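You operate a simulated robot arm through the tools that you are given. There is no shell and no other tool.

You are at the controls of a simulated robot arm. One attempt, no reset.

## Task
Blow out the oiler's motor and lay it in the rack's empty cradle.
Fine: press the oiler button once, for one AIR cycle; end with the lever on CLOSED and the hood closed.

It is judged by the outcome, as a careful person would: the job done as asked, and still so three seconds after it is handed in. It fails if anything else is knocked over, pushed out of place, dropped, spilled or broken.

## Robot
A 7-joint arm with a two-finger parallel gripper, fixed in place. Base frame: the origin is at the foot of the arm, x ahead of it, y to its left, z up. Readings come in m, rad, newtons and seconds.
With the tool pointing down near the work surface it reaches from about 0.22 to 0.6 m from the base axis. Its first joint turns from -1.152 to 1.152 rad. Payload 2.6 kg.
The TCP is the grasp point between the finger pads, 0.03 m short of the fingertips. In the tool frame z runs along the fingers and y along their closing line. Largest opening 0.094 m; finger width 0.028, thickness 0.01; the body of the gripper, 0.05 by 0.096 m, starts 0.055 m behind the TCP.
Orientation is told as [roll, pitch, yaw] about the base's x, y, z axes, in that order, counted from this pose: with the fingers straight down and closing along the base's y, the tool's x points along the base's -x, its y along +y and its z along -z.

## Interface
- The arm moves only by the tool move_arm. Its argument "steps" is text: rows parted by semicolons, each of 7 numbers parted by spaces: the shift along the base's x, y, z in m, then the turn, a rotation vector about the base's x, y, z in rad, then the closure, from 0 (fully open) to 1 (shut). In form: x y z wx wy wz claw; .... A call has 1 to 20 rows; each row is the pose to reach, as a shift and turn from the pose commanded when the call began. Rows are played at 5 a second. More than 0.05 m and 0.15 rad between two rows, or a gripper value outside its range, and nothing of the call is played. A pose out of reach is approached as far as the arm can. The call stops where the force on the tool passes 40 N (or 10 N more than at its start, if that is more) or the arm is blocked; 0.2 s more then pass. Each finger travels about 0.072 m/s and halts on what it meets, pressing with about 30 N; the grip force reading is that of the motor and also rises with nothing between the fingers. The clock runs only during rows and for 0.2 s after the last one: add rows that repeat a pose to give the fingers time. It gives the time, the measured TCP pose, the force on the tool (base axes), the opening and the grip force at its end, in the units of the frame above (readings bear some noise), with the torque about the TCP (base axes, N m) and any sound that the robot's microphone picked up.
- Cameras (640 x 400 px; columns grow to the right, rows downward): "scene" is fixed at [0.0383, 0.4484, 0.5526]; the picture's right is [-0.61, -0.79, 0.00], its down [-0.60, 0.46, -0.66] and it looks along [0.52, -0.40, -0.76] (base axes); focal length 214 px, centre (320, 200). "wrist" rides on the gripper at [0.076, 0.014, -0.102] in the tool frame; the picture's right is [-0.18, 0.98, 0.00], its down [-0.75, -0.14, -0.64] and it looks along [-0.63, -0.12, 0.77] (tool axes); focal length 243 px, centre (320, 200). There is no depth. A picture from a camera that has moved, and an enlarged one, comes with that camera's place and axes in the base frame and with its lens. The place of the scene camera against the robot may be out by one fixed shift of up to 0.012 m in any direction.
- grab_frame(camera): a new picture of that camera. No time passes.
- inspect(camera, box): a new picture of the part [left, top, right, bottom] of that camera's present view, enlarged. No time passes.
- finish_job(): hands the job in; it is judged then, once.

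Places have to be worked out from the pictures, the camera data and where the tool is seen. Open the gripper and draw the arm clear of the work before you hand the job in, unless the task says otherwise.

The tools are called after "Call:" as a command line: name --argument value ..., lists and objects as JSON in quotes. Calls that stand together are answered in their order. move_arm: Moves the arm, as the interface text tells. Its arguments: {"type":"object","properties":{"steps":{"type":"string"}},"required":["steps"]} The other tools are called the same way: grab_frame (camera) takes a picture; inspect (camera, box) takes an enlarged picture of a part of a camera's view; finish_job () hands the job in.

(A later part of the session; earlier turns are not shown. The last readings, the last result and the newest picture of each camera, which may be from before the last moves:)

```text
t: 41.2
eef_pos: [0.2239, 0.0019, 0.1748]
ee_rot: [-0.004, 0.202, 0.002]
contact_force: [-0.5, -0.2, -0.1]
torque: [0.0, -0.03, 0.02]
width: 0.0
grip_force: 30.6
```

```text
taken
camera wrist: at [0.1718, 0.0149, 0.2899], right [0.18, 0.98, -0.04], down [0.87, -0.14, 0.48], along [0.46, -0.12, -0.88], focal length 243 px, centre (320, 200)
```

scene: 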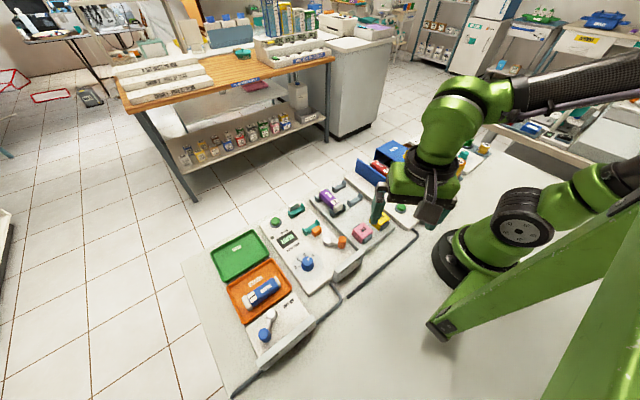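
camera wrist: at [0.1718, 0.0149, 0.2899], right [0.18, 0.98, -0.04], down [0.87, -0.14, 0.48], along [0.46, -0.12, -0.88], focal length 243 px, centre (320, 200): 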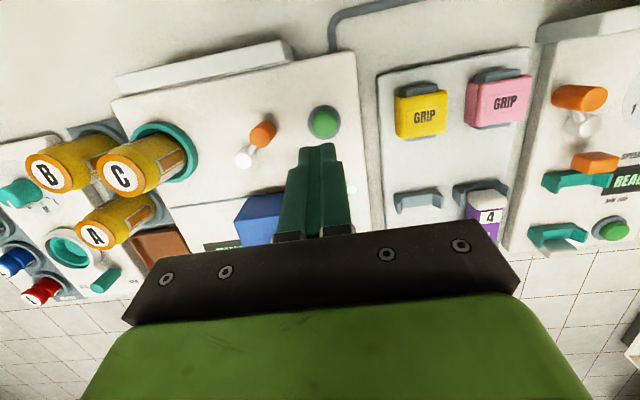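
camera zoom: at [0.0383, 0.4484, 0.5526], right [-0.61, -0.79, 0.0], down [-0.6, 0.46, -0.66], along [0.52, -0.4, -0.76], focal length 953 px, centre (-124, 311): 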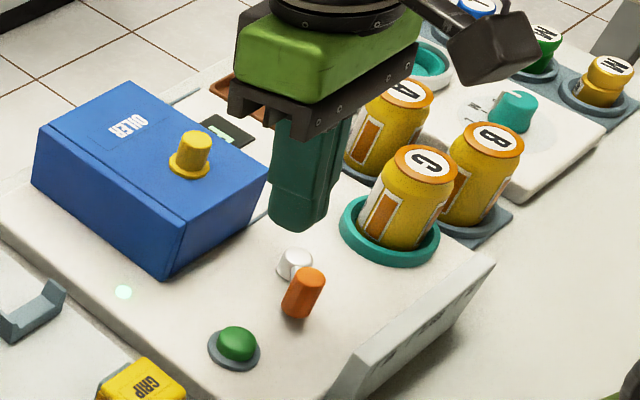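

The lamp is lit and the display shows something new. I zoom in on the display.

Call:
inspect --camera "scene" --box '[395, 150, 425, 170]'

Call:
inspect --camera "wrist" --box '[190, 220, 300, 260]'

```text
16.00 times, centred on (410, 160) of scene
camera zoom: at [0.0383, 0.4484, 0.5526], right [-0.61, -0.79, 0.0], down [-0.6, 0.46, -0.66], along [0.52, -0.4, -0.76], focal length 3432 px, centre (-1120, 840)
```

zoom: 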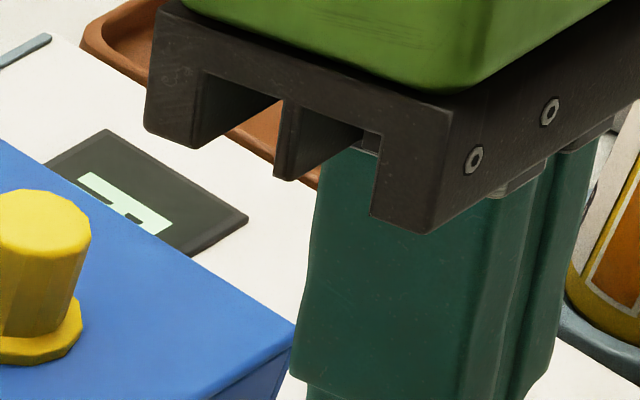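

```text
5.82 times, centred on (245, 240) of wrist
camera zoom: at [0.1718, 0.0149, 0.2899], right [0.18, 0.98, -0.04], down [0.87, -0.14, 0.48], along [0.46, -0.12, -0.88], focal length 1412 px, centre (756, -33)
```

zoom: 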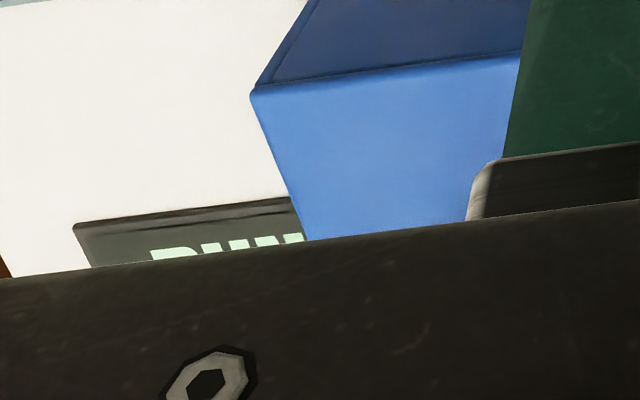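

The display reads RUN. While it runs I move the hand up to a viewing position over the oiler.

Call:
move_arm --steps "0.01 -0.02 0.03 0 -0.05 0 0.8; 0.02 -0.045 0.06 0 -0.1 0 0.5; 0.03 -0.075 0.09 0 -0.15 0 0.4; 0.046 -0.1 0.12 0 -0.2 0 0.4; 0.046 -0.1 0.12 0 -0.2 0 0.4"

Call:
grab_frame --camera "wrist"

```text
t: 42.4
eef_pos: [0.2695, -0.101, 0.2971]
ee_rot: [-0.005, 0.001, 0.002]
contact_force: [0.1, 0.2, -0.1]
torque: [0.02, 0.0, 0.02]
width: 0.0564
grip_force: 0.1
```

```text
taken
camera wrist: at [0.1953, -0.0859, 0.3977], right [0.18, 0.98, 0.0], down [0.75, -0.14, 0.64], along [0.63, -0.12, -0.77], focal length 243 px, centre (320, 200)
```

wrist: 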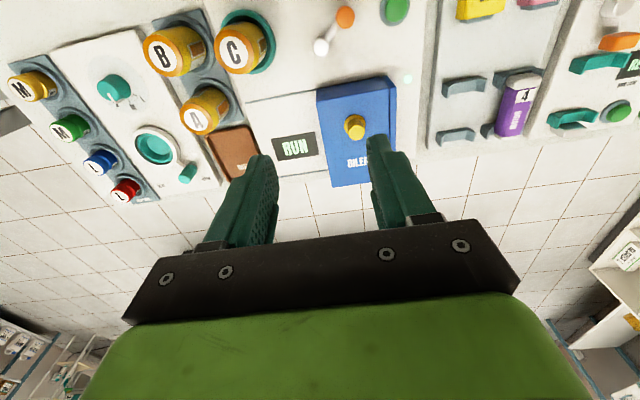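

RUN is displayed. I wait a few seconds in place for the cycle to end.

Call:
move_arm --steps "0 0 0 0 0 0 0.4; 0 0 0 0 0 0 0.4; 0 0 0 0 0 0 0.4; 0 0 0 0 0 0 0.4; 0 0 0 0 0 0 0.4; 0 0 0 0 0 0 0.4; 0 0 0 0 0 0 0.4; 0 0 0 0 0 0 0.4; 0 0 0 0 0 0 0.4; 0 0 0 0 0 0 0.4"

Call:
inspect --camera "wrist" --box '[220, 0, 420, 180]'

```text
t: 44.6
eef_pos: [0.2696, -0.0994, 0.2966]
ee_rot: [-0.005, 0.003, 0.002]
contact_force: [-0.1, -0.2, -0.2]
torque: [0.01, 0.0, 0.01]
width: 0.0562
grip_force: 0.0
```

```text
2.22 times, centred on (320, 90) of wrist
camera zoom: at [0.1953, -0.0855, 0.3973], right [0.18, 0.98, 0.0], down [0.75, -0.14, 0.64], along [0.63, -0.12, -0.77], focal length 539 px, centre (320, 444)
```

zoom: 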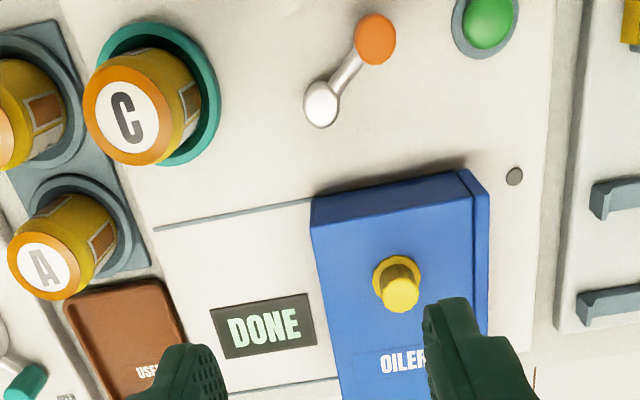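

The display reads DONE and the lamp is off: one AIR cycle complete. Now I return to the lever, yawing the hand to match the lever's current direction.

Call:
move_arm --steps "-0.008 0.005 -0.02 0 0 -0.12 0.4; -0.016 0.010 -0.04 0 0 -0.24 0.4; -0.024 0.016 -0.06 0 0 -0.36 0.4; -0.032 0.022 -0.08 0 0 -0.48 0.4; -0.04 0.028 -0.10 0 0 -0.60 0.4; -0.047 0.034 -0.12 0 0 -0.72 0.4; -0.052 0.039 -0.135 0 0 -0.82 0.4; -0.052 0.040 -0.147 0 0 -0.9 0.4"

Call:
move_arm --steps "0 0 -0.005 0.079 0.062 0 0.4; 0 0 -0.01 0.157 0.124 0 0.4; 0 0 -0.01 0.157 0.124 0 0.4"

Call:
inspect --camera "wrist" --box '[240, 60, 480, 240]'

Call:
inspect --camera "scene" --box '[390, 150, 470, 210]'

```text
t: 46.4
eef_pos: [0.2199, -0.0587, 0.1492]
ee_rot: [-0.003, 0.002, -0.901]
contact_force: [-0.4, 0.1, -0.9]
torque: [-0.01, -0.01, 0.0]
width: 0.0562
grip_force: 0.1
```

```text
t: 47.2
eef_pos: [0.2189, -0.0601, 0.139]
ee_rot: [-0.003, 0.203, -0.9]
contact_force: [0.3, 0.4, -0.4]
torque: [0.0, -0.01, -0.06]
width: 0.0562
grip_force: 0.0
```

```text
2.22 times, centred on (360, 150) of wrist
camera zoom: at [0.1981, -0.0083, 0.2543], right [0.88, 0.47, -0.04], down [0.43, -0.77, 0.48], along [0.19, -0.44, -0.88], focal length 539 px, centre (231, 311)
```

zoom: 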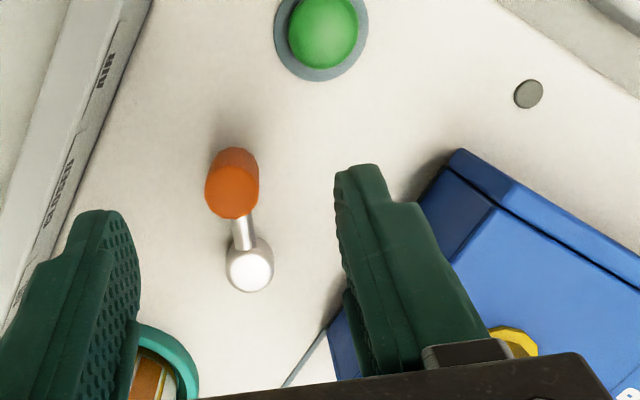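

```text
6.67 times, centred on (430, 180) of scene
camera zoom: at [0.0383, 0.4484, 0.5526], right [-0.61, -0.79, 0.0], down [-0.6, 0.46, -0.66], along [0.52, -0.4, -0.76], focal length 1430 px, centre (-413, 333)
```

zoom: 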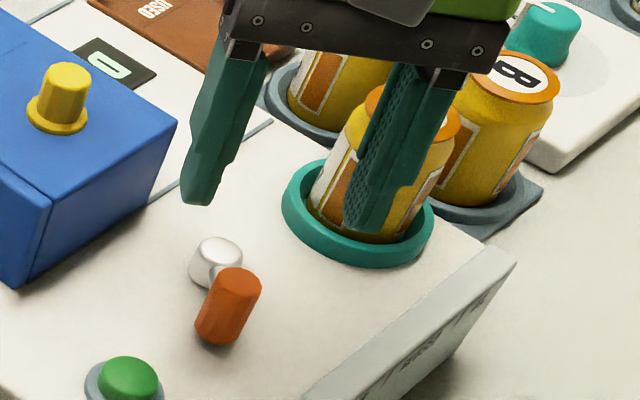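

The knob is centred between the fingers, at ≈(0.2165, −0.060). I lower around it and grip.

Call:
move_arm --steps "-0.003 -0.001 -0.02 0 0 0 0.4; -0.003 -0.001 -0.045 0 0 0 0.4; -0.003 -0.001 -0.0655 0 0 0 0.4; -0.003 -0.001 -0.0655 0 0 0 0.6; -0.003 -0.001 -0.0655 0 0 0 0.8; -0.003 -0.001 -0.0655 0 0 0 0.85; -0.003 -0.001 -0.0655 0 0 0 0.85"

Call:
inspect --camera "wrist" --box '[240, 60, 480, 240]'

```text
t: 48.8
eef_pos: [0.2155, -0.0609, 0.0734]
ee_rot: [-0.001, 0.202, -0.898]
contact_force: [1.1, -2.0, -10.4]
torque: [0.24, -0.4, 0.03]
width: 0.0201
grip_force: 44.9
```

```text
2.22 times, centred on (360, 150) of wrist
camera zoom: at [0.1948, -0.0094, 0.1881], right [0.88, 0.47, -0.04], down [0.43, -0.76, 0.48], along [0.19, -0.44, -0.88], focal length 539 px, centre (231, 311)
```

zoom: 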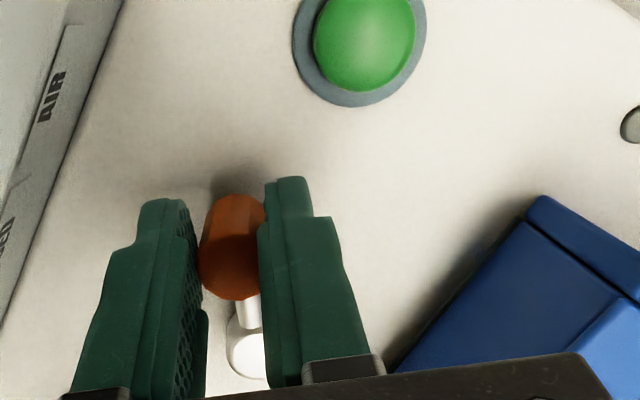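

Gripped. I sweep the lever back along its arc toward CLOSED, first half.

Call:
move_arm --steps "-0.0033 -0.0028 0 0 0 0.1 0.85; -0.0063 -0.0059 0 0 0 0.2 0.85; -0.0089 -0.0094 0 0 0 0.3 0.85; -0.0112 -0.013 0 0 0 0.4 0.85"

```text
t: 49.8
eef_pos: [0.2043, -0.0722, 0.0736]
ee_rot: [-0.005, 0.199, -0.497]
contact_force: [5.2, -8.5, -33.8]
torque: [0.29, -0.34, -0.16]
width: 0.0203
grip_force: 45.0
```

Vertical load is −34 N again; I ease the hand down by 1.2 mm before continuing.

Call:
move_arm --steps "0 0 -0.0006 0 0 0 0.85; 0 0 -0.0012 0 0 0 0.85"

Call:
move_arm --steps "-0.0019 -0.0039 0 0 0 0.1 0.85; -0.0034 -0.0079 0 0 0 0.2 0.85"

```text
t: 50.4
eef_pos: [0.206, -0.0736, 0.0744]
ee_rot: [-0.001, 0.2, -0.5]
contact_force: [-7.3, -3.4, 20.5]
torque: [0.15, -0.14, -0.3]
width: 0.0203
grip_force: 45.2
```

```text
t: 51.0
eef_pos: [0.2009, -0.0801, 0.0737]
ee_rot: [-0.002, 0.197, -0.296]
contact_force: [1.6, 5.9, 38.5]
torque: [0.66, 0.04, 0.21]
width: 0.0205
grip_force: 44.9
```

Now the load is +38 N, so I raise 1 mm and then continue.

Call:
move_arm --steps "0 0 0.0006 0 0 0 0.85; 0 0 0.001 0 0 0 0.85"

Call:
move_arm --steps "-0.0006 -0.0021 0 0 0 0.05 0.85; -0.0011 -0.0042 0 0 0 0.1 0.85; -0.0015 -0.0063 0 0 0 0.15 0.85; -0.0018 -0.0085 0 0 0 0.2 0.85"

Call:
inspect --camera "wrist" --box '[240, 60, 480, 240]'

```text
t: 51.6
eef_pos: [0.2012, -0.0812, 0.073]
ee_rot: [-0.004, 0.198, -0.295]
contact_force: [16.4, 1.6, -10.7]
torque: [0.45, -0.58, 0.31]
width: 0.0203
grip_force: 44.8
```

```text
t: 52.6
eef_pos: [0.1979, -0.0878, 0.0732]
ee_rot: [-0.003, 0.202, -0.099]
contact_force: [7.5, -3.8, -4.3]
torque: [0.33, -0.56, -0.1]
width: 0.0202
grip_force: 45.2
```

```text
2.22 times, centred on (360, 150) of wrist
camera zoom: at [0.1479, -0.0696, 0.1883], right [0.28, 0.96, -0.04], down [0.85, -0.22, 0.48], along [0.45, -0.17, -0.88], focal length 539 px, centre (231, 311)
```

zoom: 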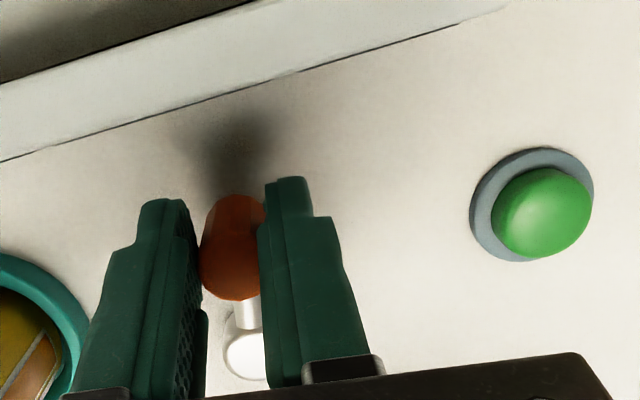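

About 6° remain; I finish the sweep to 0 and release.

Call:
move_arm --steps "-0.0002 -0.0022 0 0 0 0.05 0.85; -0.0004 -0.0044 0 0 0 0.1 0.85; -0.0004 -0.0044 0 0 0 0.1 0.85"

Call:
move_arm --steps "0 0 0 0 0 0 0.7; 0 0 0 0 0 0 0.5; 0 0 0 0 0 0 0.4; 0 0 0 0 0 0 0.4"

Call:
inspect --camera "wrist" --box '[240, 60, 480, 240]'

Call:
inspect --camera "scene" --box '[390, 150, 470, 210]'

```text
t: 53.4
eef_pos: [0.1982, -0.0933, 0.0734]
ee_rot: [-0.003, 0.202, 0.002]
contact_force: [-1.7, -3.3, 17.2]
torque: [0.31, -0.12, -0.1]
width: 0.0202
grip_force: 44.8
```

```text
t: 54.4
eef_pos: [0.1982, -0.0936, 0.0748]
ee_rot: [-0.004, 0.201, 0.002]
contact_force: [-0.7, 0.7, 0.4]
torque: [0.01, 0.01, 0.01]
width: 0.0566
grip_force: 0.1
```

```text
2.22 times, centred on (360, 150) of wrist
camera zoom: at [0.1461, -0.0792, 0.188], right [0.18, 0.98, -0.04], down [0.87, -0.14, 0.48], along [0.47, -0.12, -0.88], focal length 539 px, centre (231, 311)
```

zoom: 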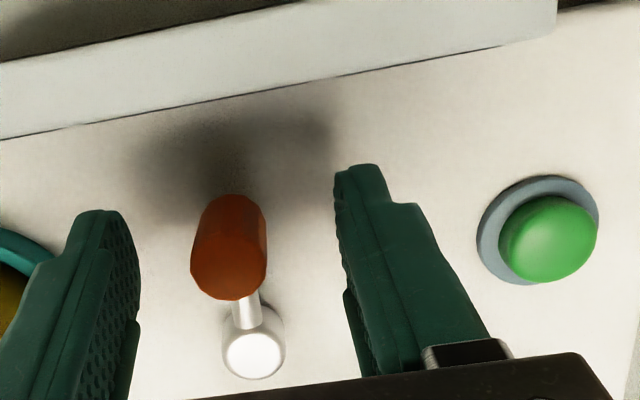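

```text
6.67 times, centred on (430, 180) of scene
camera zoom: at [0.0383, 0.4484, 0.5526], right [-0.61, -0.79, 0.0], down [-0.6, 0.46, -0.66], along [0.52, -0.4, -0.76], focal length 1430 px, centre (-413, 333)
```

zoom: 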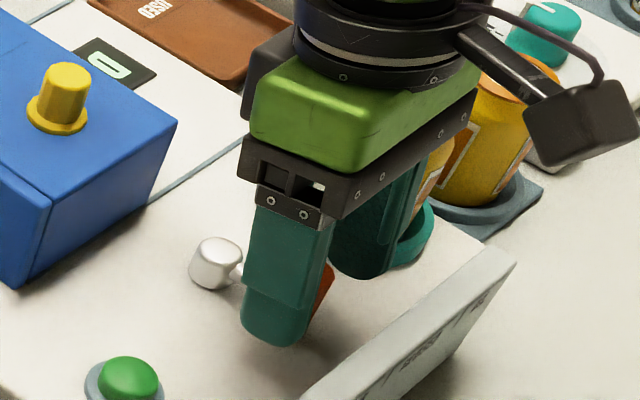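

The lever is back at CLOSED (≈1° by measurement). I rise, untilt, and go over the hood knob, now at ≈(0.330, −0.065).

Call:
move_arm --steps "0 0 0.03 0 0 0 0.4; 0 0 0.065 0 0 0 0.4; 0.01 0.003 0.1 0 -0.1 0 0.4; 0.045 0.01 0.115 0 -0.2 0 0.4; 0.09 0.02 0.115 0 -0.2 0 0.4; 0.132 0.029 0.105 0 -0.2 0 0.4; 0.132 0.029 0.09 0 -0.2 0 0.4"

Call:
grab_frame --camera "wrist"

Call:
inspect --camera "scene" --box '[360, 130, 480, 220]'

```text
t: 56.0
eef_pos: [0.3328, -0.0629, 0.1649]
ee_rot: [-0.005, 0.0, 0.002]
contact_force: [-0.3, -0.4, 0.4]
torque: [-0.01, -0.02, 0.0]
width: 0.0562
grip_force: 0.1
```

```text
taken
camera wrist: at [0.2578, -0.0494, 0.2665], right [0.18, 0.98, 0.0], down [0.75, -0.14, 0.64], along [0.63, -0.12, -0.77], focal length 243 px, centre (320, 200)
```

wrist: 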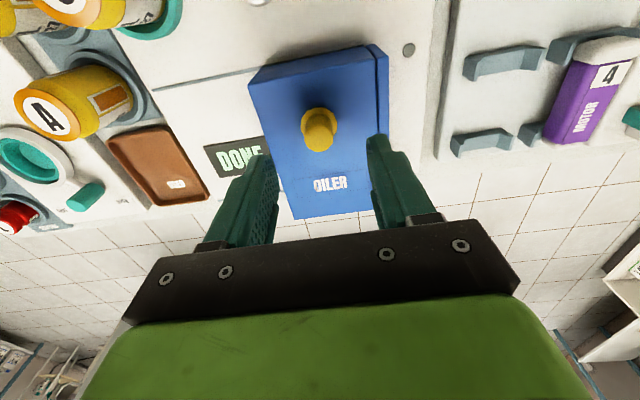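

```text
4.44 times, centred on (420, 175) of scene
camera zoom: at [0.0383, 0.4484, 0.5526], right [-0.61, -0.79, 0.0], down [-0.6, 0.46, -0.66], along [0.52, -0.4, -0.76], focal length 953 px, centre (-124, 311)
```

zoom: 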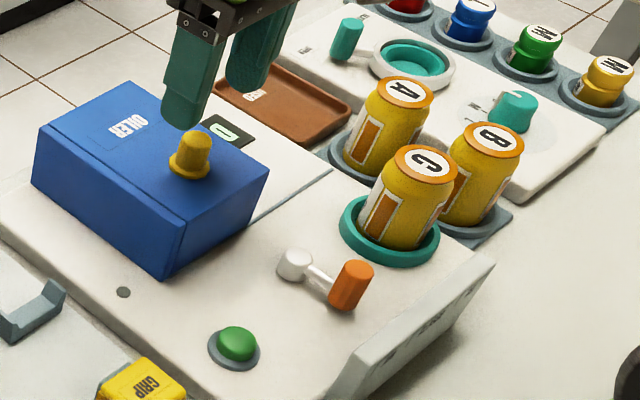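

The lever is visibly at CLOSED. I lower onto the hood knob and grip it.

Call:
move_arm --steps "-0.002 -0.0015 -0.02 0 0 0 0.4; -0.002 -0.0015 -0.035 0 0 0 0.4; -0.002 -0.0015 -0.042 0 0 0 0.4; -0.002 -0.0015 -0.042 0 0 0 0.6; -0.002 -0.0015 -0.042 0 0 0 0.8; -0.002 -0.0015 -0.042 0 0 0 0.9; -0.002 -0.0015 -0.042 0 0 0 0.9"

Call:
inspect --camera "wrist" --box '[260, 110, 380, 200]'

```text
t: 57.6
eef_pos: [0.3296, -0.066, 0.1234]
ee_rot: [-0.003, 0.001, 0.002]
contact_force: [1.4, 0.4, -3.4]
torque: [0.37, -0.08, -0.02]
width: 0.0212
grip_force: 44.5
```

```text
4.44 times, centred on (320, 155) of wrist
camera zoom: at [0.2547, -0.0516, 0.2235], right [0.18, 0.98, 0.0], down [0.76, -0.14, 0.64], along [0.63, -0.12, -0.77], focal length 1078 px, centre (320, 400)
```

zoom: 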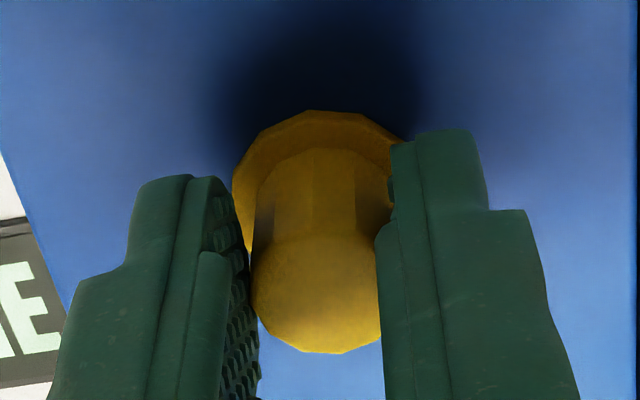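

Gripped. I slide the hood open in −y by about 85 mm, back to where it started.

Call:
move_arm --steps "0 -0.01 0 0 0 0 0.9; 0 -0.02 0 0 0 0 0.9; 0 -0.03 0 0 0 0 0.9; 0 -0.04 0 0 0 0 0.9; 0 -0.05 0 0 0 0 0.9; 0 -0.06 0 0 0 0 0.9; 0 -0.07 0 0 0 0 0.9; 0 -0.078 0 0 0 0 0.9; 0 -0.084 0 0 0 0 0.9"

Call:
inspect --camera "scene" --box '[340, 120, 460, 200]'

```text
t: 59.6
eef_pos: [0.3285, -0.1497, 0.1227]
ee_rot: [-0.003, 0.001, 0.004]
contact_force: [23.1, -0.1, -22.9]
torque: [0.39, -0.5, 0.02]
width: 0.0213
grip_force: 44.3
```

```text
5.00 times, centred on (400, 160) of scene
camera zoom: at [0.0384, 0.4484, 0.5526], right [-0.61, -0.79, 0.0], down [-0.6, 0.46, -0.66], along [0.52, -0.4, -0.76], focal length 1072 px, centre (-80, 400)
```

zoom: 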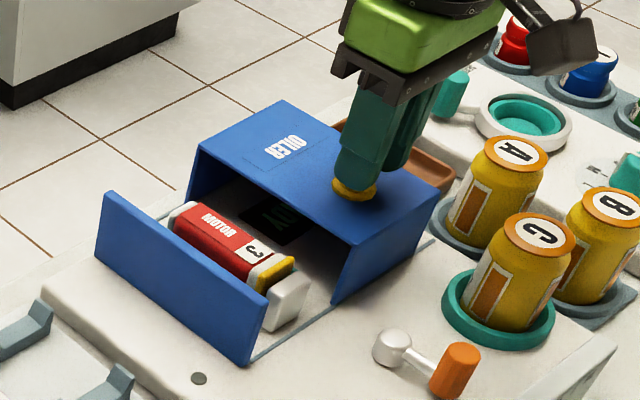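

The hood is open again and the motor is exposed. I release the knob and rise, then look at the motor from above.

Call:
move_arm --steps "0.001 0 -0.001 0 0 0 0.9; 0.001 0 -0.001 0 0 0 0.7; 0.001 0 0 0 0 0 0.5; 0.001 0 0 0 0 0 0.4; 0.001 0 0.02 0 0 0 0.4; 0.001 0 0.06 0 0 0 0.4; 0.01 0.04 0.08 0 0 0 0.4; 0.02 0.084 0.09 0 0 0 0.45"

Call:
grab_frame --camera "wrist"

Call:
inspect --camera "wrist" --box '[240, 30, 400, 150]'

Call:
inspect --camera "scene" --box '[360, 140, 420, 180]'

```text
t: 61.4
eef_pos: [0.3479, -0.0634, 0.2113]
ee_rot: [-0.004, 0.0, -0.002]
contact_force: [0.1, 0.1, -0.8]
torque: [0.01, -0.01, 0.03]
width: 0.0518
grip_force: 0.0
```

```text
taken
camera wrist: at [0.2734, -0.0496, 0.3132], right [0.18, 0.98, 0.0], down [0.75, -0.14, 0.64], along [0.63, -0.12, -0.77], focal length 243 px, centre (320, 200)
```

wrist: 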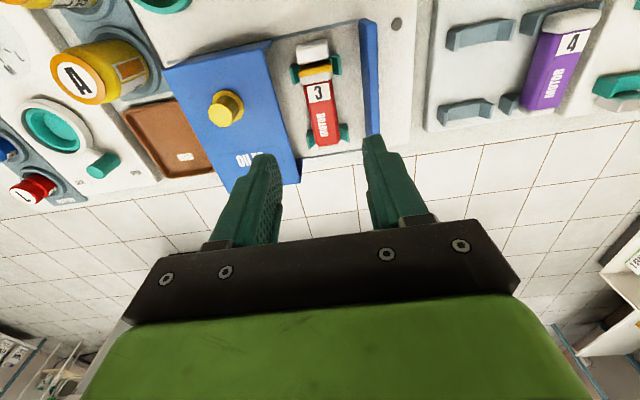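

```text
3.33 times, centred on (320, 90) of wrist
camera zoom: at [0.2734, -0.0496, 0.3132], right [0.18, 0.98, 0.0], down [0.75, -0.14, 0.64], along [0.63, -0.12, -0.77], focal length 809 px, centre (320, 567)
```

zoom: 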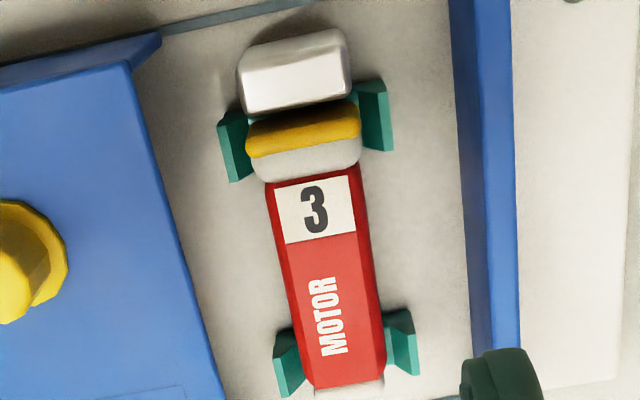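

```text
10.00 times, centred on (390, 160) of scene
camera zoom: at [0.0383, 0.4484, 0.5526], right [-0.61, -0.79, 0.0], down [-0.6, 0.46, -0.66], along [0.52, -0.4, -0.76], focal length 2145 px, centre (-380, 600)
```

zoom: 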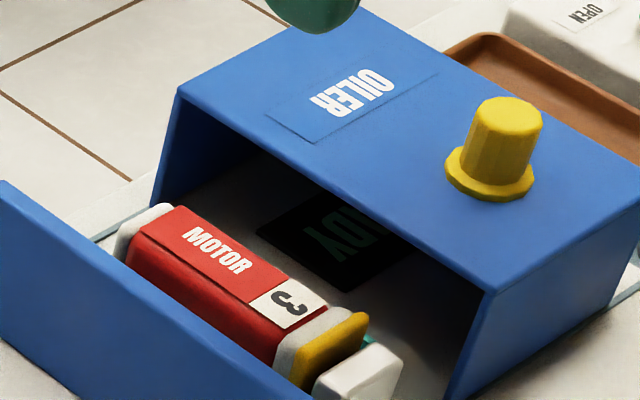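

After the cycle the residue on the motor is gone. The motor is at y≈−0.065 with its body centre at x≈0.363 and top z≈0.065. I narrow the opening to 42 mm (to clear the hood edge and plate) and descend part way to check.

Call:
move_arm --steps "0.008 -0.001 -0.02 0 0 0 0.55; 0.015 -0.0015 -0.05 0 0 0 0.55; 0.015 -0.0015 -0.08 0 0 0 0.55; 0.015 -0.0015 -0.11 0 0 0 0.55; 0.015 -0.0015 -0.115 0 0 0 0.55"

Call:
grab_frame --camera "wrist"

Call:
inspect --camera "scene" --box '[360, 130, 420, 180]'

```text
t: 62.6
eef_pos: [0.3624, -0.0658, 0.0967]
ee_rot: [-0.003, 0.002, 0.002]
contact_force: [-0.2, -0.3, -0.1]
torque: [0.0, 0.02, 0.02]
width: 0.0424
grip_force: 0.1
```

```text
taken
camera wrist: at [0.2881, -0.0523, 0.1983], right [0.18, 0.98, 0.0], down [0.75, -0.14, 0.64], along [0.63, -0.12, -0.77], focal length 243 px, centre (320, 200)
```

wrist: 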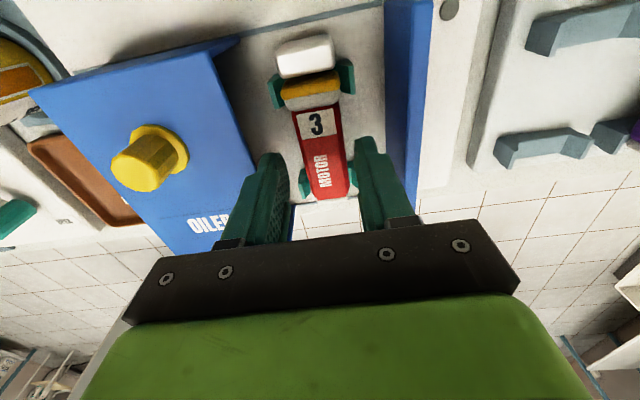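

```text
8.00 times, centred on (390, 155) of scene
camera zoom: at [0.0383, 0.4484, 0.5526], right [-0.61, -0.79, 0.0], down [-0.6, 0.46, -0.66], along [0.52, -0.4, -0.76], focal length 1716 px, centre (-240, 560)
```

zoom: 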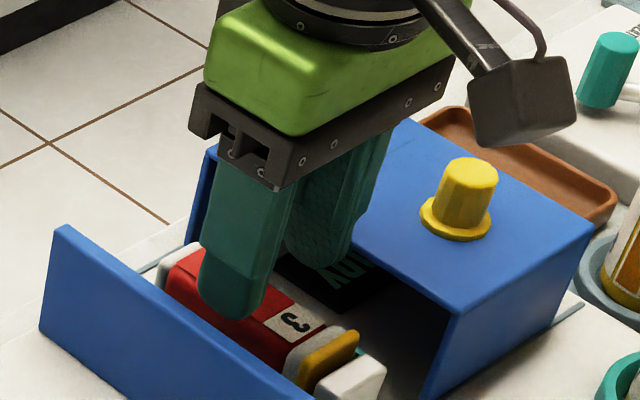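

Call:
inspect --camera "wrist" --box '[240, 30, 400, 220]'

```text
2.11 times, centred on (320, 125) of wrist
camera zoom: at [0.2881, -0.0523, 0.1983], right [0.18, 0.98, 0.0], down [0.75, -0.14, 0.64], along [0.63, -0.12, -0.77], focal length 511 px, centre (320, 358)
```

zoom: 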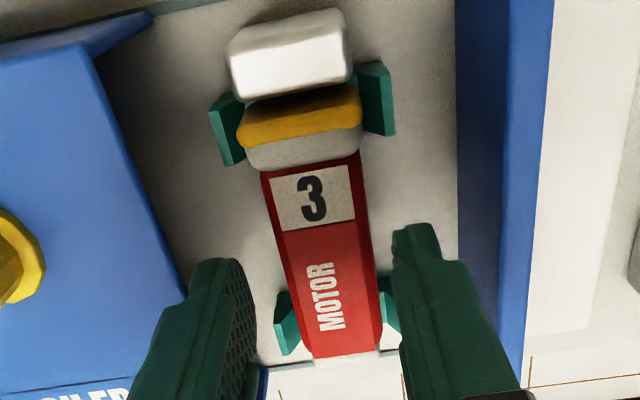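

The fingers are centred on the body. The cradle clips' inner edges are at x≈0.337 and 0.380, so I shift 4 mm toward −x, lower to TCP z≈0.062 and check for contact.

Call:
move_arm --steps "-0.004 0 0 0 0 0 0.55; -0.004 0 -0.012 0 0 0 0.55; -0.004 0 -0.024 0 0 0 0.55; -0.004 0 -0.034 0 0 0 0.55; -0.004 0 -0.034 0 0 0 0.55"

Call:
inspect --camera "wrist" --box '[240, 30, 400, 220]'

Call:
inspect --camera "scene" --box '[360, 130, 420, 180]'

```text
t: 63.8
eef_pos: [0.3588, -0.0668, 0.062]
ee_rot: [-0.004, 0.003, 0.001]
contact_force: [0.3, 0.5, -0.2]
torque: [0.0, -0.03, -0.01]
width: 0.0424
grip_force: 0.0
```

```text
2.11 times, centred on (320, 125) of wrist
camera zoom: at [0.2842, -0.0531, 0.1633], right [0.18, 0.98, 0.0], down [0.75, -0.14, 0.64], along [0.63, -0.12, -0.77], focal length 511 px, centre (320, 358)
```

zoom: 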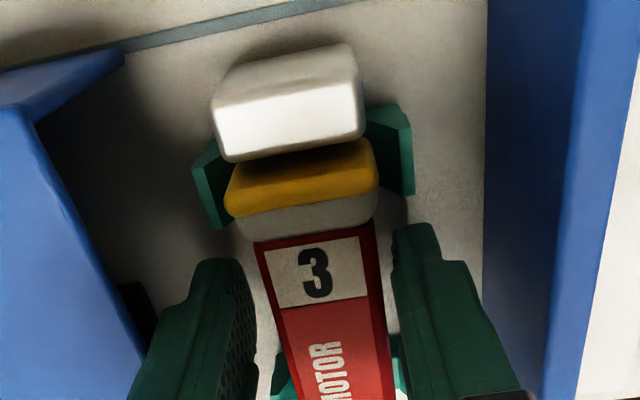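

```text
8.00 times, centred on (390, 155) of scene
camera zoom: at [0.0383, 0.4484, 0.5526], right [-0.61, -0.79, 0.0], down [-0.6, 0.46, -0.66], along [0.52, -0.4, -0.76], focal length 1716 px, centre (-240, 560)
```

zoom: 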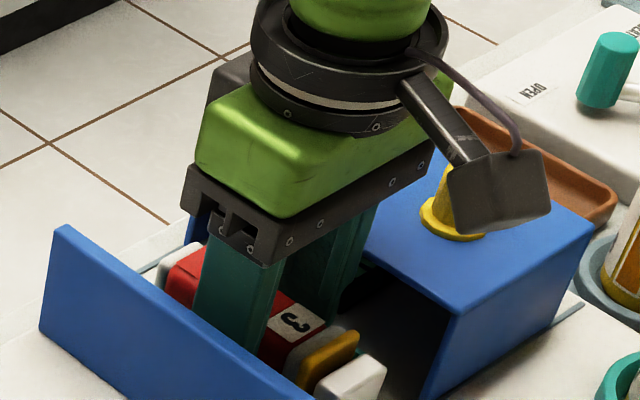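

No contact on the way down. I close on the motor body.

Call:
move_arm --steps "0 0.001 0 0 0 0 0.65; 0 0.001 0 0 0 0 0.75; 0 0.001 0 0 0 0 0.85; 0 0.001 0 0 0 0 0.85; 0 0.001 0 0 0 0 0.85"

Call:
inspect --camera "wrist" --box '[240, 30, 400, 220]'

```text
t: 65.0
eef_pos: [0.3579, -0.0658, 0.0624]
ee_rot: [-0.002, 0.001, 0.002]
contact_force: [-2.4, 1.0, 20.8]
torque: [0.12, 0.07, -0.05]
width: 0.0298
grip_force: 30.1
```

```text
2.11 times, centred on (320, 125) of wrist
camera zoom: at [0.2849, -0.0524, 0.164], right [0.18, 0.98, 0.0], down [0.75, -0.14, 0.64], along [0.63, -0.12, -0.77], focal length 511 px, centre (320, 358)
```

zoom: 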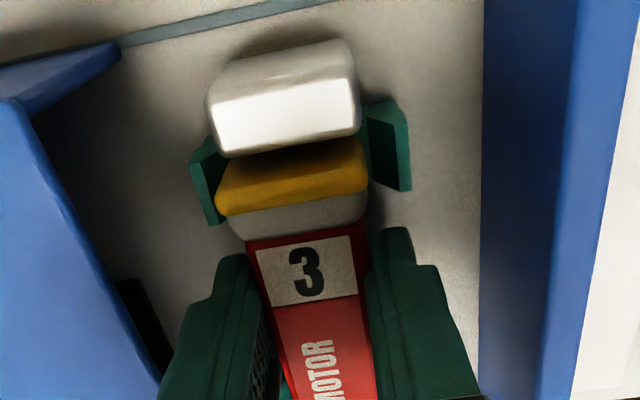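

Held at 29.8 mm. I lift slowly the first 15 mm and check that it comes free.

Call:
move_arm --steps "0 0 0.004 0 0 0 0.85; 0 0 0.008 0 0 0 0.85; 0 0 0.012 0 0 0 0.85; 0 0 0.016 0 0 0 0.85"

Call:
inspect --camera "wrist" --box '[240, 30, 400, 220]'

Call:
inspect --camera "scene" --box '[360, 130, 420, 180]'

```text
t: 66.0
eef_pos: [0.3581, -0.0668, 0.0785]
ee_rot: [-0.003, 0.002, 0.002]
contact_force: [-0.1, 0.5, -1.3]
torque: [0.01, 0.0, 0.04]
width: 0.0293
grip_force: 29.8
```

```text
2.11 times, centred on (320, 125) of wrist
camera zoom: at [0.2844, -0.0526, 0.18], right [0.18, 0.98, 0.0], down [0.76, -0.14, 0.64], along [0.63, -0.12, -0.77], focal length 511 px, centre (320, 358)
```

zoom: 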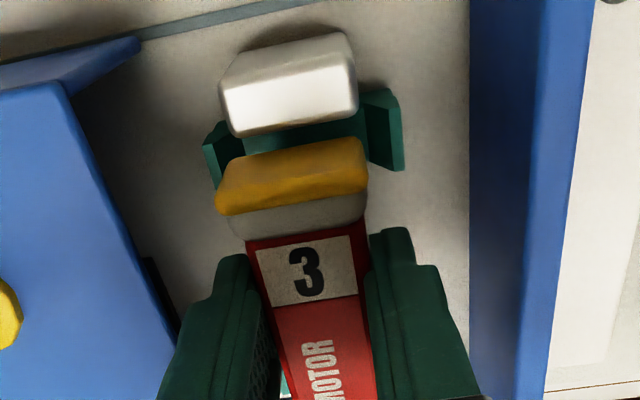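

```text
8.00 times, centred on (390, 155) of scene
camera zoom: at [0.0383, 0.4484, 0.5526], right [-0.61, -0.79, 0.0], down [-0.6, 0.46, -0.66], along [0.52, -0.4, -0.76], focal length 1716 px, centre (-240, 560)
```

zoom: 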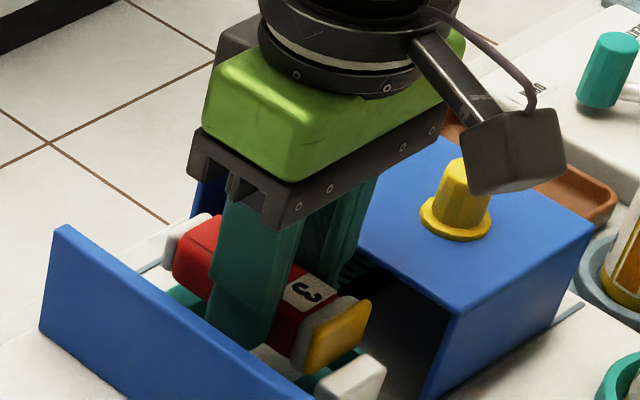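

The motor is free of the cradle. I lift it well above the end plate.

Call:
move_arm --steps "0 0 0.03 0 0 0 0.85; 0 0 0.06 0 0 0 0.85; 0 0 0.09 0 0 0 0.85; 0 0.02 0.12 0 0 0 0.85; 0 0.05 0.14 0 0 0 0.85; 0 0.08 0.14 0 0 0 0.85; 0 0.08 0.14 0 0 0 0.85"

Call:
grab_frame --camera "wrist"

Call:
inspect --camera "wrist" --box '[360, 20, 540, 150]'

Call:
inspect --camera "wrist" --box '[180, 40, 360, 180]'

```text
t: 67.6
eef_pos: [0.3598, 0.0132, 0.2182]
ee_rot: [-0.003, 0.002, 0.001]
contact_force: [0.2, -0.2, -0.8]
torque: [-0.02, 0.03, 0.0]
width: 0.0294
grip_force: 30.0
```

```text
taken
camera wrist: at [0.286, 0.0266, 0.3196], right [0.18, 0.98, 0.0], down [0.75, -0.14, 0.64], along [0.63, -0.12, -0.77], focal length 243 px, centre (320, 200)
```

wrist: 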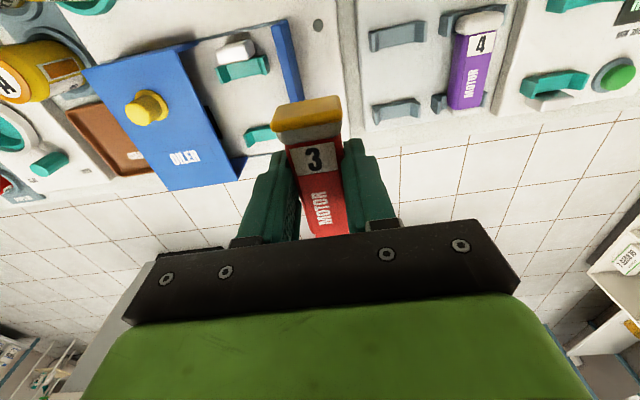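

```text
3.08 times, centred on (450, 85) of wrist
camera zoom: at [0.286, 0.0266, 0.3196], right [0.18, 0.98, 0.0], down [0.75, -0.14, 0.64], along [0.63, -0.12, -0.77], focal length 746 px, centre (-80, 554)
```

zoom: 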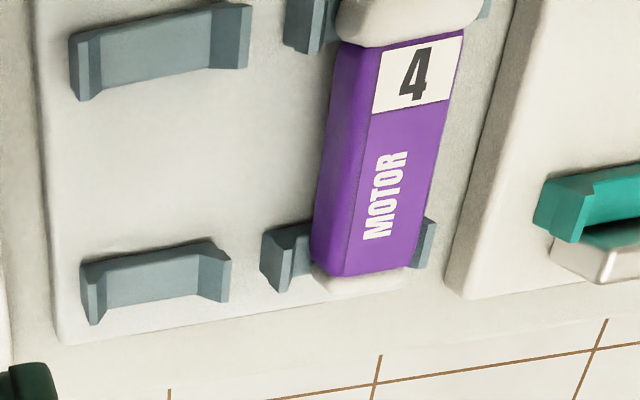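

```text
2.86 times, centred on (270, 110) of wrist
camera zoom: at [0.286, 0.0266, 0.3196], right [0.18, 0.98, 0.0], down [0.75, -0.14, 0.64], along [0.63, -0.12, -0.77], focal length 693 px, centre (463, 457)
```

zoom: 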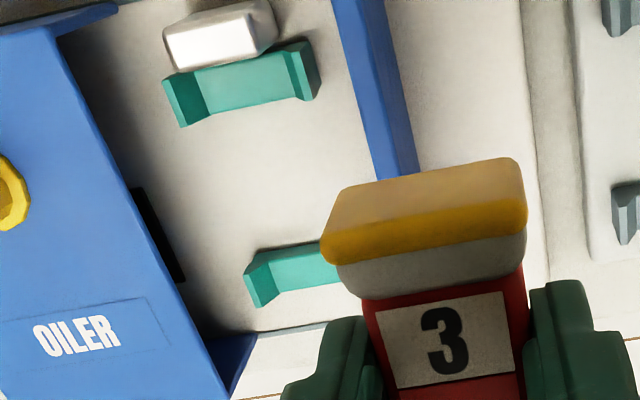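

I can see both cradles in one view; I enlarge each clip to measure the offset between the oiler cradle and the rack's empty cradle.

Call:
inspect --camera "wrist" --box '[210, 40, 280, 84]'

Call:
inspect --camera "wrist" --box '[362, 14, 432, 58]'

Call:
inspect --camera "wrist" --box '[362, 86, 432, 130]'

Call:
inspect --camera "wrist" --box '[232, 110, 302, 154]'

```text
9.09 times, centred on (245, 62) of wrist
camera zoom: at [0.286, 0.0266, 0.3196], right [0.18, 0.98, 0.0], down [0.75, -0.14, 0.64], along [0.63, -0.12, -0.77], focal length 2206 px, centre (1002, 1454)
```

zoom: 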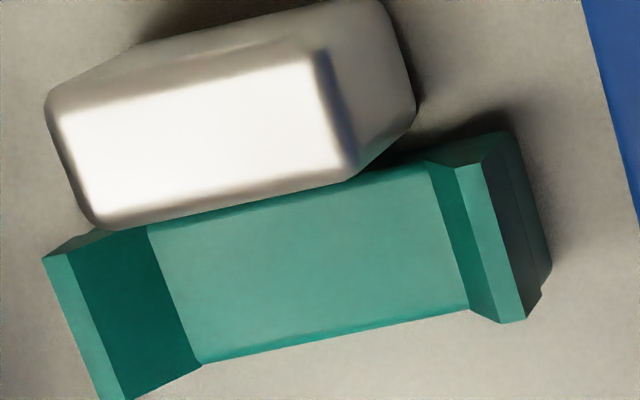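

```text
9.09 times, centred on (397, 36) of wrist
camera zoom: at [0.286, 0.0266, 0.3196], right [0.18, 0.98, 0.0], down [0.75, -0.14, 0.64], along [0.63, -0.12, -0.77], focal length 2206 px, centre (-380, 1691)
```

zoom: 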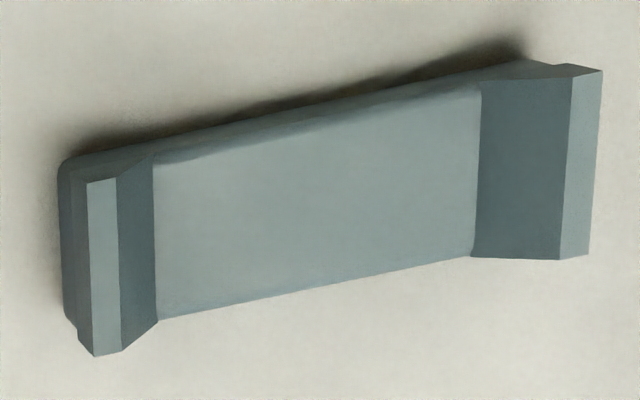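

```text
9.09 times, centred on (397, 108) of wrist
camera zoom: at [0.286, 0.0266, 0.3196], right [0.18, 0.98, 0.0], down [0.75, -0.14, 0.64], along [0.63, -0.12, -0.77], focal length 2206 px, centre (-380, 1036)
```

zoom: 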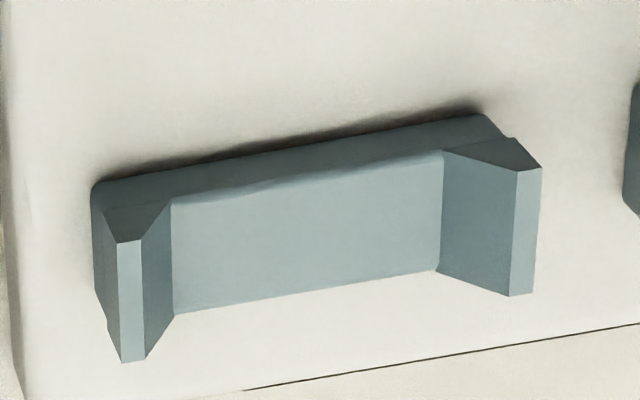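

```text
9.09 times, centred on (267, 132) of wrist
camera zoom: at [0.286, 0.0266, 0.3196], right [0.18, 0.98, 0.0], down [0.75, -0.14, 0.64], along [0.63, -0.12, -0.77], focal length 2206 px, centre (802, 818)
```

zoom: 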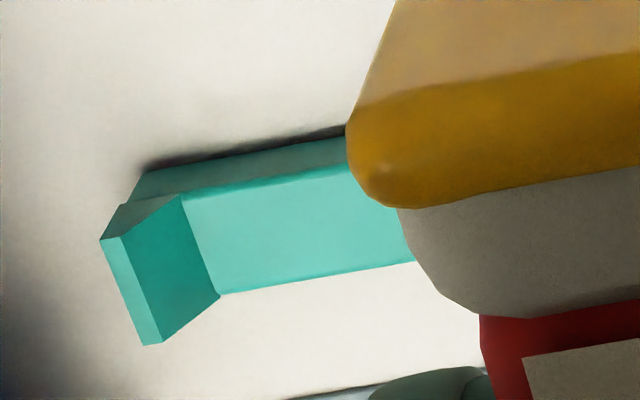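

Both cradles measure the same size and height, with an offset of Δx≈0 and Δy≈+0.1575 m. I carry the motor over the rack's empty cradle, staying about 50 mm above the seated height.

Call:
move_arm --steps "0 0.03 0 0 0 0 0.85; 0 0.06 0 0 0 0 0.85; 0 0.0775 -0.01 0 0 0 0.85; 0 0.0775 -0.04 0 0 0 0.85; 0 0.0775 -0.08 0 0 0 0.85; 0 0.0775 -0.106 0 0 0 0.85; 0 0.0775 -0.106 0 0 0 0.85"

Call:
grab_frame --camera "wrist"

Call:
inspect --camera "wrist" --box '[240, 30, 400, 220]'

Call:
inspect --camera "scene" --box '[300, 160, 390, 230]'

```text
t: 69.2
eef_pos: [0.3603, 0.0902, 0.1128]
ee_rot: [-0.002, 0.002, 0.003]
contact_force: [-0.2, 0.0, -0.6]
torque: [-0.01, 0.0, 0.05]
width: 0.0295
grip_force: 29.5
```

```text
taken
camera wrist: at [0.2855, 0.1053, 0.2143], right [0.18, 0.98, 0.0], down [0.75, -0.14, 0.64], along [0.63, -0.12, -0.77], focal length 243 px, centre (320, 200)
```

wrist: 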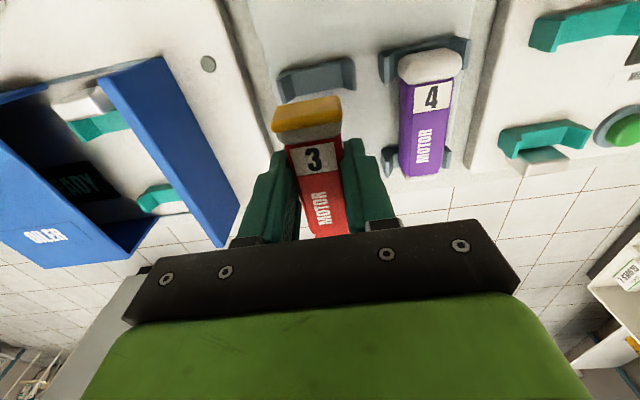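

```text
2.11 times, centred on (320, 125) of wrist
camera zoom: at [0.2855, 0.1053, 0.2143], right [0.18, 0.98, 0.0], down [0.75, -0.14, 0.64], along [0.63, -0.12, -0.77], focal length 511 px, centre (320, 358)
```

zoom: 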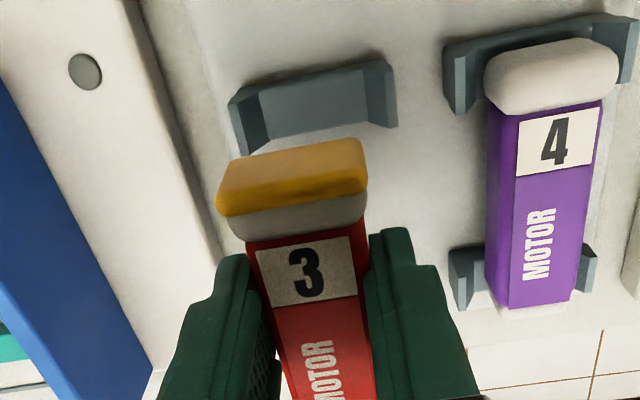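

```text
5.71 times, centred on (345, 195) of scene
camera zoom: at [0.0383, 0.4484, 0.5526], right [-0.61, -0.79, 0.0], down [-0.6, 0.46, -0.66], along [0.52, -0.4, -0.76], focal length 1226 px, centre (177, 229)
```

zoom: 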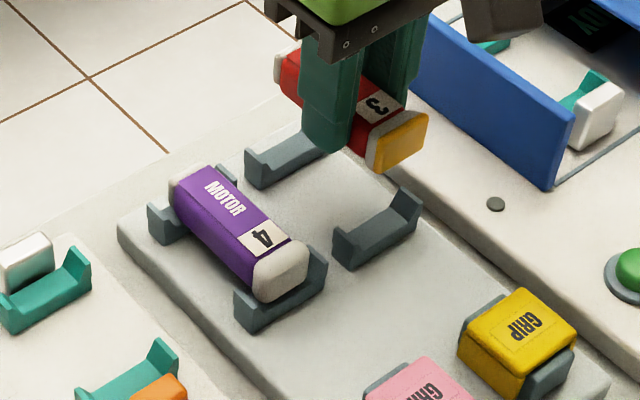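

The alignment looks right (clip centre relative to the hand is the same as it was in the oiler, within ~1 mm). I lower to about 18 mm above seated height and compare with the reference view taken just after lifting in the oiler.

Call:
move_arm --steps "0 0 -0.012 0 0 0 0.85; 0 0 -0.024 0 0 0 0.85; 0 0 -0.032 0 0 0 0.85; 0 0 -0.032 0 0 0 0.85"

Call:
inspect --camera "wrist" --box '[240, 30, 400, 220]'

Call:
inspect --camera "scene" --box '[300, 160, 390, 230]'

```text
t: 70.2
eef_pos: [0.359, 0.0923, 0.0802]
ee_rot: [-0.004, 0.001, 0.001]
contact_force: [-0.2, 0.2, -0.1]
torque: [-0.01, 0.03, 0.01]
width: 0.0293
grip_force: 30.3
```

```text
2.11 times, centred on (320, 125) of wrist
camera zoom: at [0.2855, 0.1061, 0.1825], right [0.18, 0.98, 0.0], down [0.75, -0.14, 0.64], along [0.63, -0.12, -0.77], focal length 511 px, centre (320, 358)
```

zoom: 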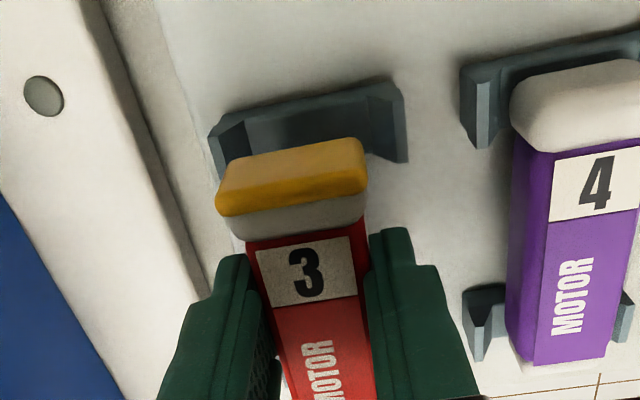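

```text
5.71 times, centred on (345, 195) of scene
camera zoom: at [0.0383, 0.4484, 0.5526], right [-0.61, -0.79, 0.0], down [-0.6, 0.46, -0.66], along [0.52, -0.4, -0.76], focal length 1226 px, centre (177, 229)
```

zoom: 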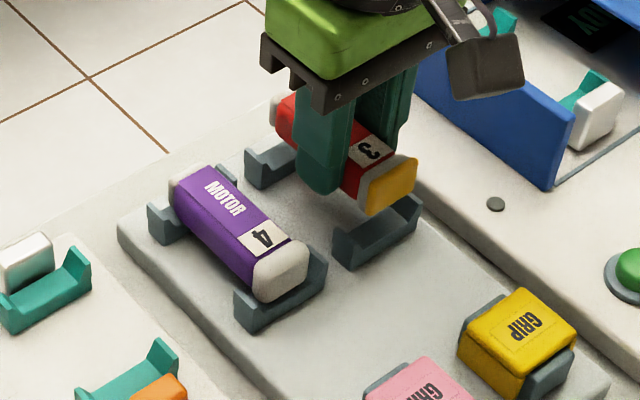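

The rack clip appears ~1–1.5 mm further in +y than in the reference, so I apply that correction and lower most of the way, watching the force.

Call:
move_arm --steps "-0.001 0.0013 0 0 0 0 0.85; -0.001 0.0013 -0.005 0 0 0 0.85; -0.001 0.0013 -0.010 0 0 0 0.85; -0.001 0.0013 -0.014 0 0 0 0.85"

Call:
inspect --camera "wrist" --box '[240, 30, 400, 220]'

Call:
inspect --camera "scene" --box '[310, 160, 390, 220]'

```text
t: 71.2
eef_pos: [0.3591, 0.0918, 0.067]
ee_rot: [-0.004, 0.001, 0.001]
contact_force: [-0.8, 0.5, -0.8]
torque: [0.02, 0.04, 0.03]
width: 0.0295
grip_force: 30.2
```

```text
2.11 times, centred on (320, 125) of wrist
camera zoom: at [0.2845, 0.1066, 0.1683], right [0.18, 0.98, 0.0], down [0.75, -0.14, 0.64], along [0.63, -0.12, -0.77], focal length 511 px, centre (320, 358)
```

zoom: 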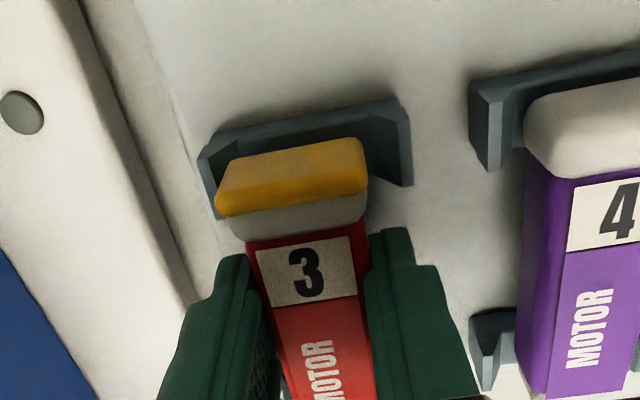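

```text
6.67 times, centred on (350, 190) of scene
camera zoom: at [0.0383, 0.4484, 0.5526], right [-0.61, -0.79, 0.0], down [-0.6, 0.46, -0.66], along [0.52, -0.4, -0.76], focal length 1430 px, centre (120, 267)
```

zoom: 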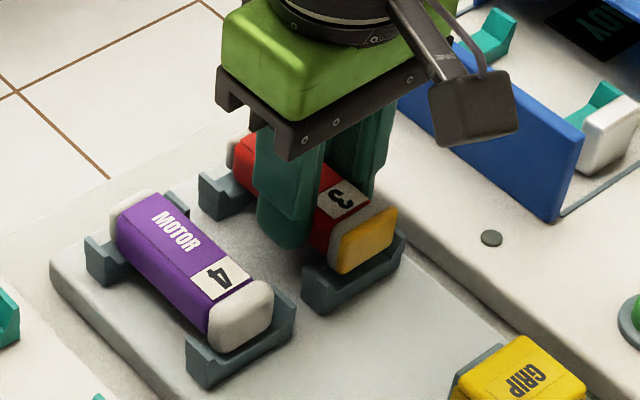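

The motor is entering the cradle squarely with no side load. I lower the last few millimetres in 1.5 mm steps.

Call:
move_arm --steps "0 0 -0.0015 0 0 0 0.85; 0 0 -0.003 0 0 0 0.85; 0 0 -0.004 0 0 0 0.85"

Call:
inspect --camera "scene" --box '[310, 160, 390, 220]'

```text
t: 72.0
eef_pos: [0.3582, 0.0929, 0.0627]
ee_rot: [-0.003, 0.0, 0.001]
contact_force: [-1.6, 1.4, 6.7]
torque: [-0.05, -0.17, -0.12]
width: 0.0292
grip_force: 30.1
```

```text
6.67 times, centred on (350, 190) of scene
camera zoom: at [0.0382, 0.4484, 0.5526], right [-0.61, -0.79, 0.0], down [-0.6, 0.46, -0.66], along [0.52, -0.4, -0.76], focal length 1430 px, centre (120, 267)
```

zoom: 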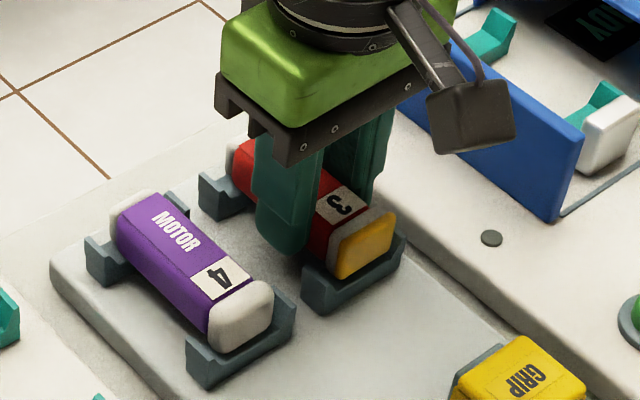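

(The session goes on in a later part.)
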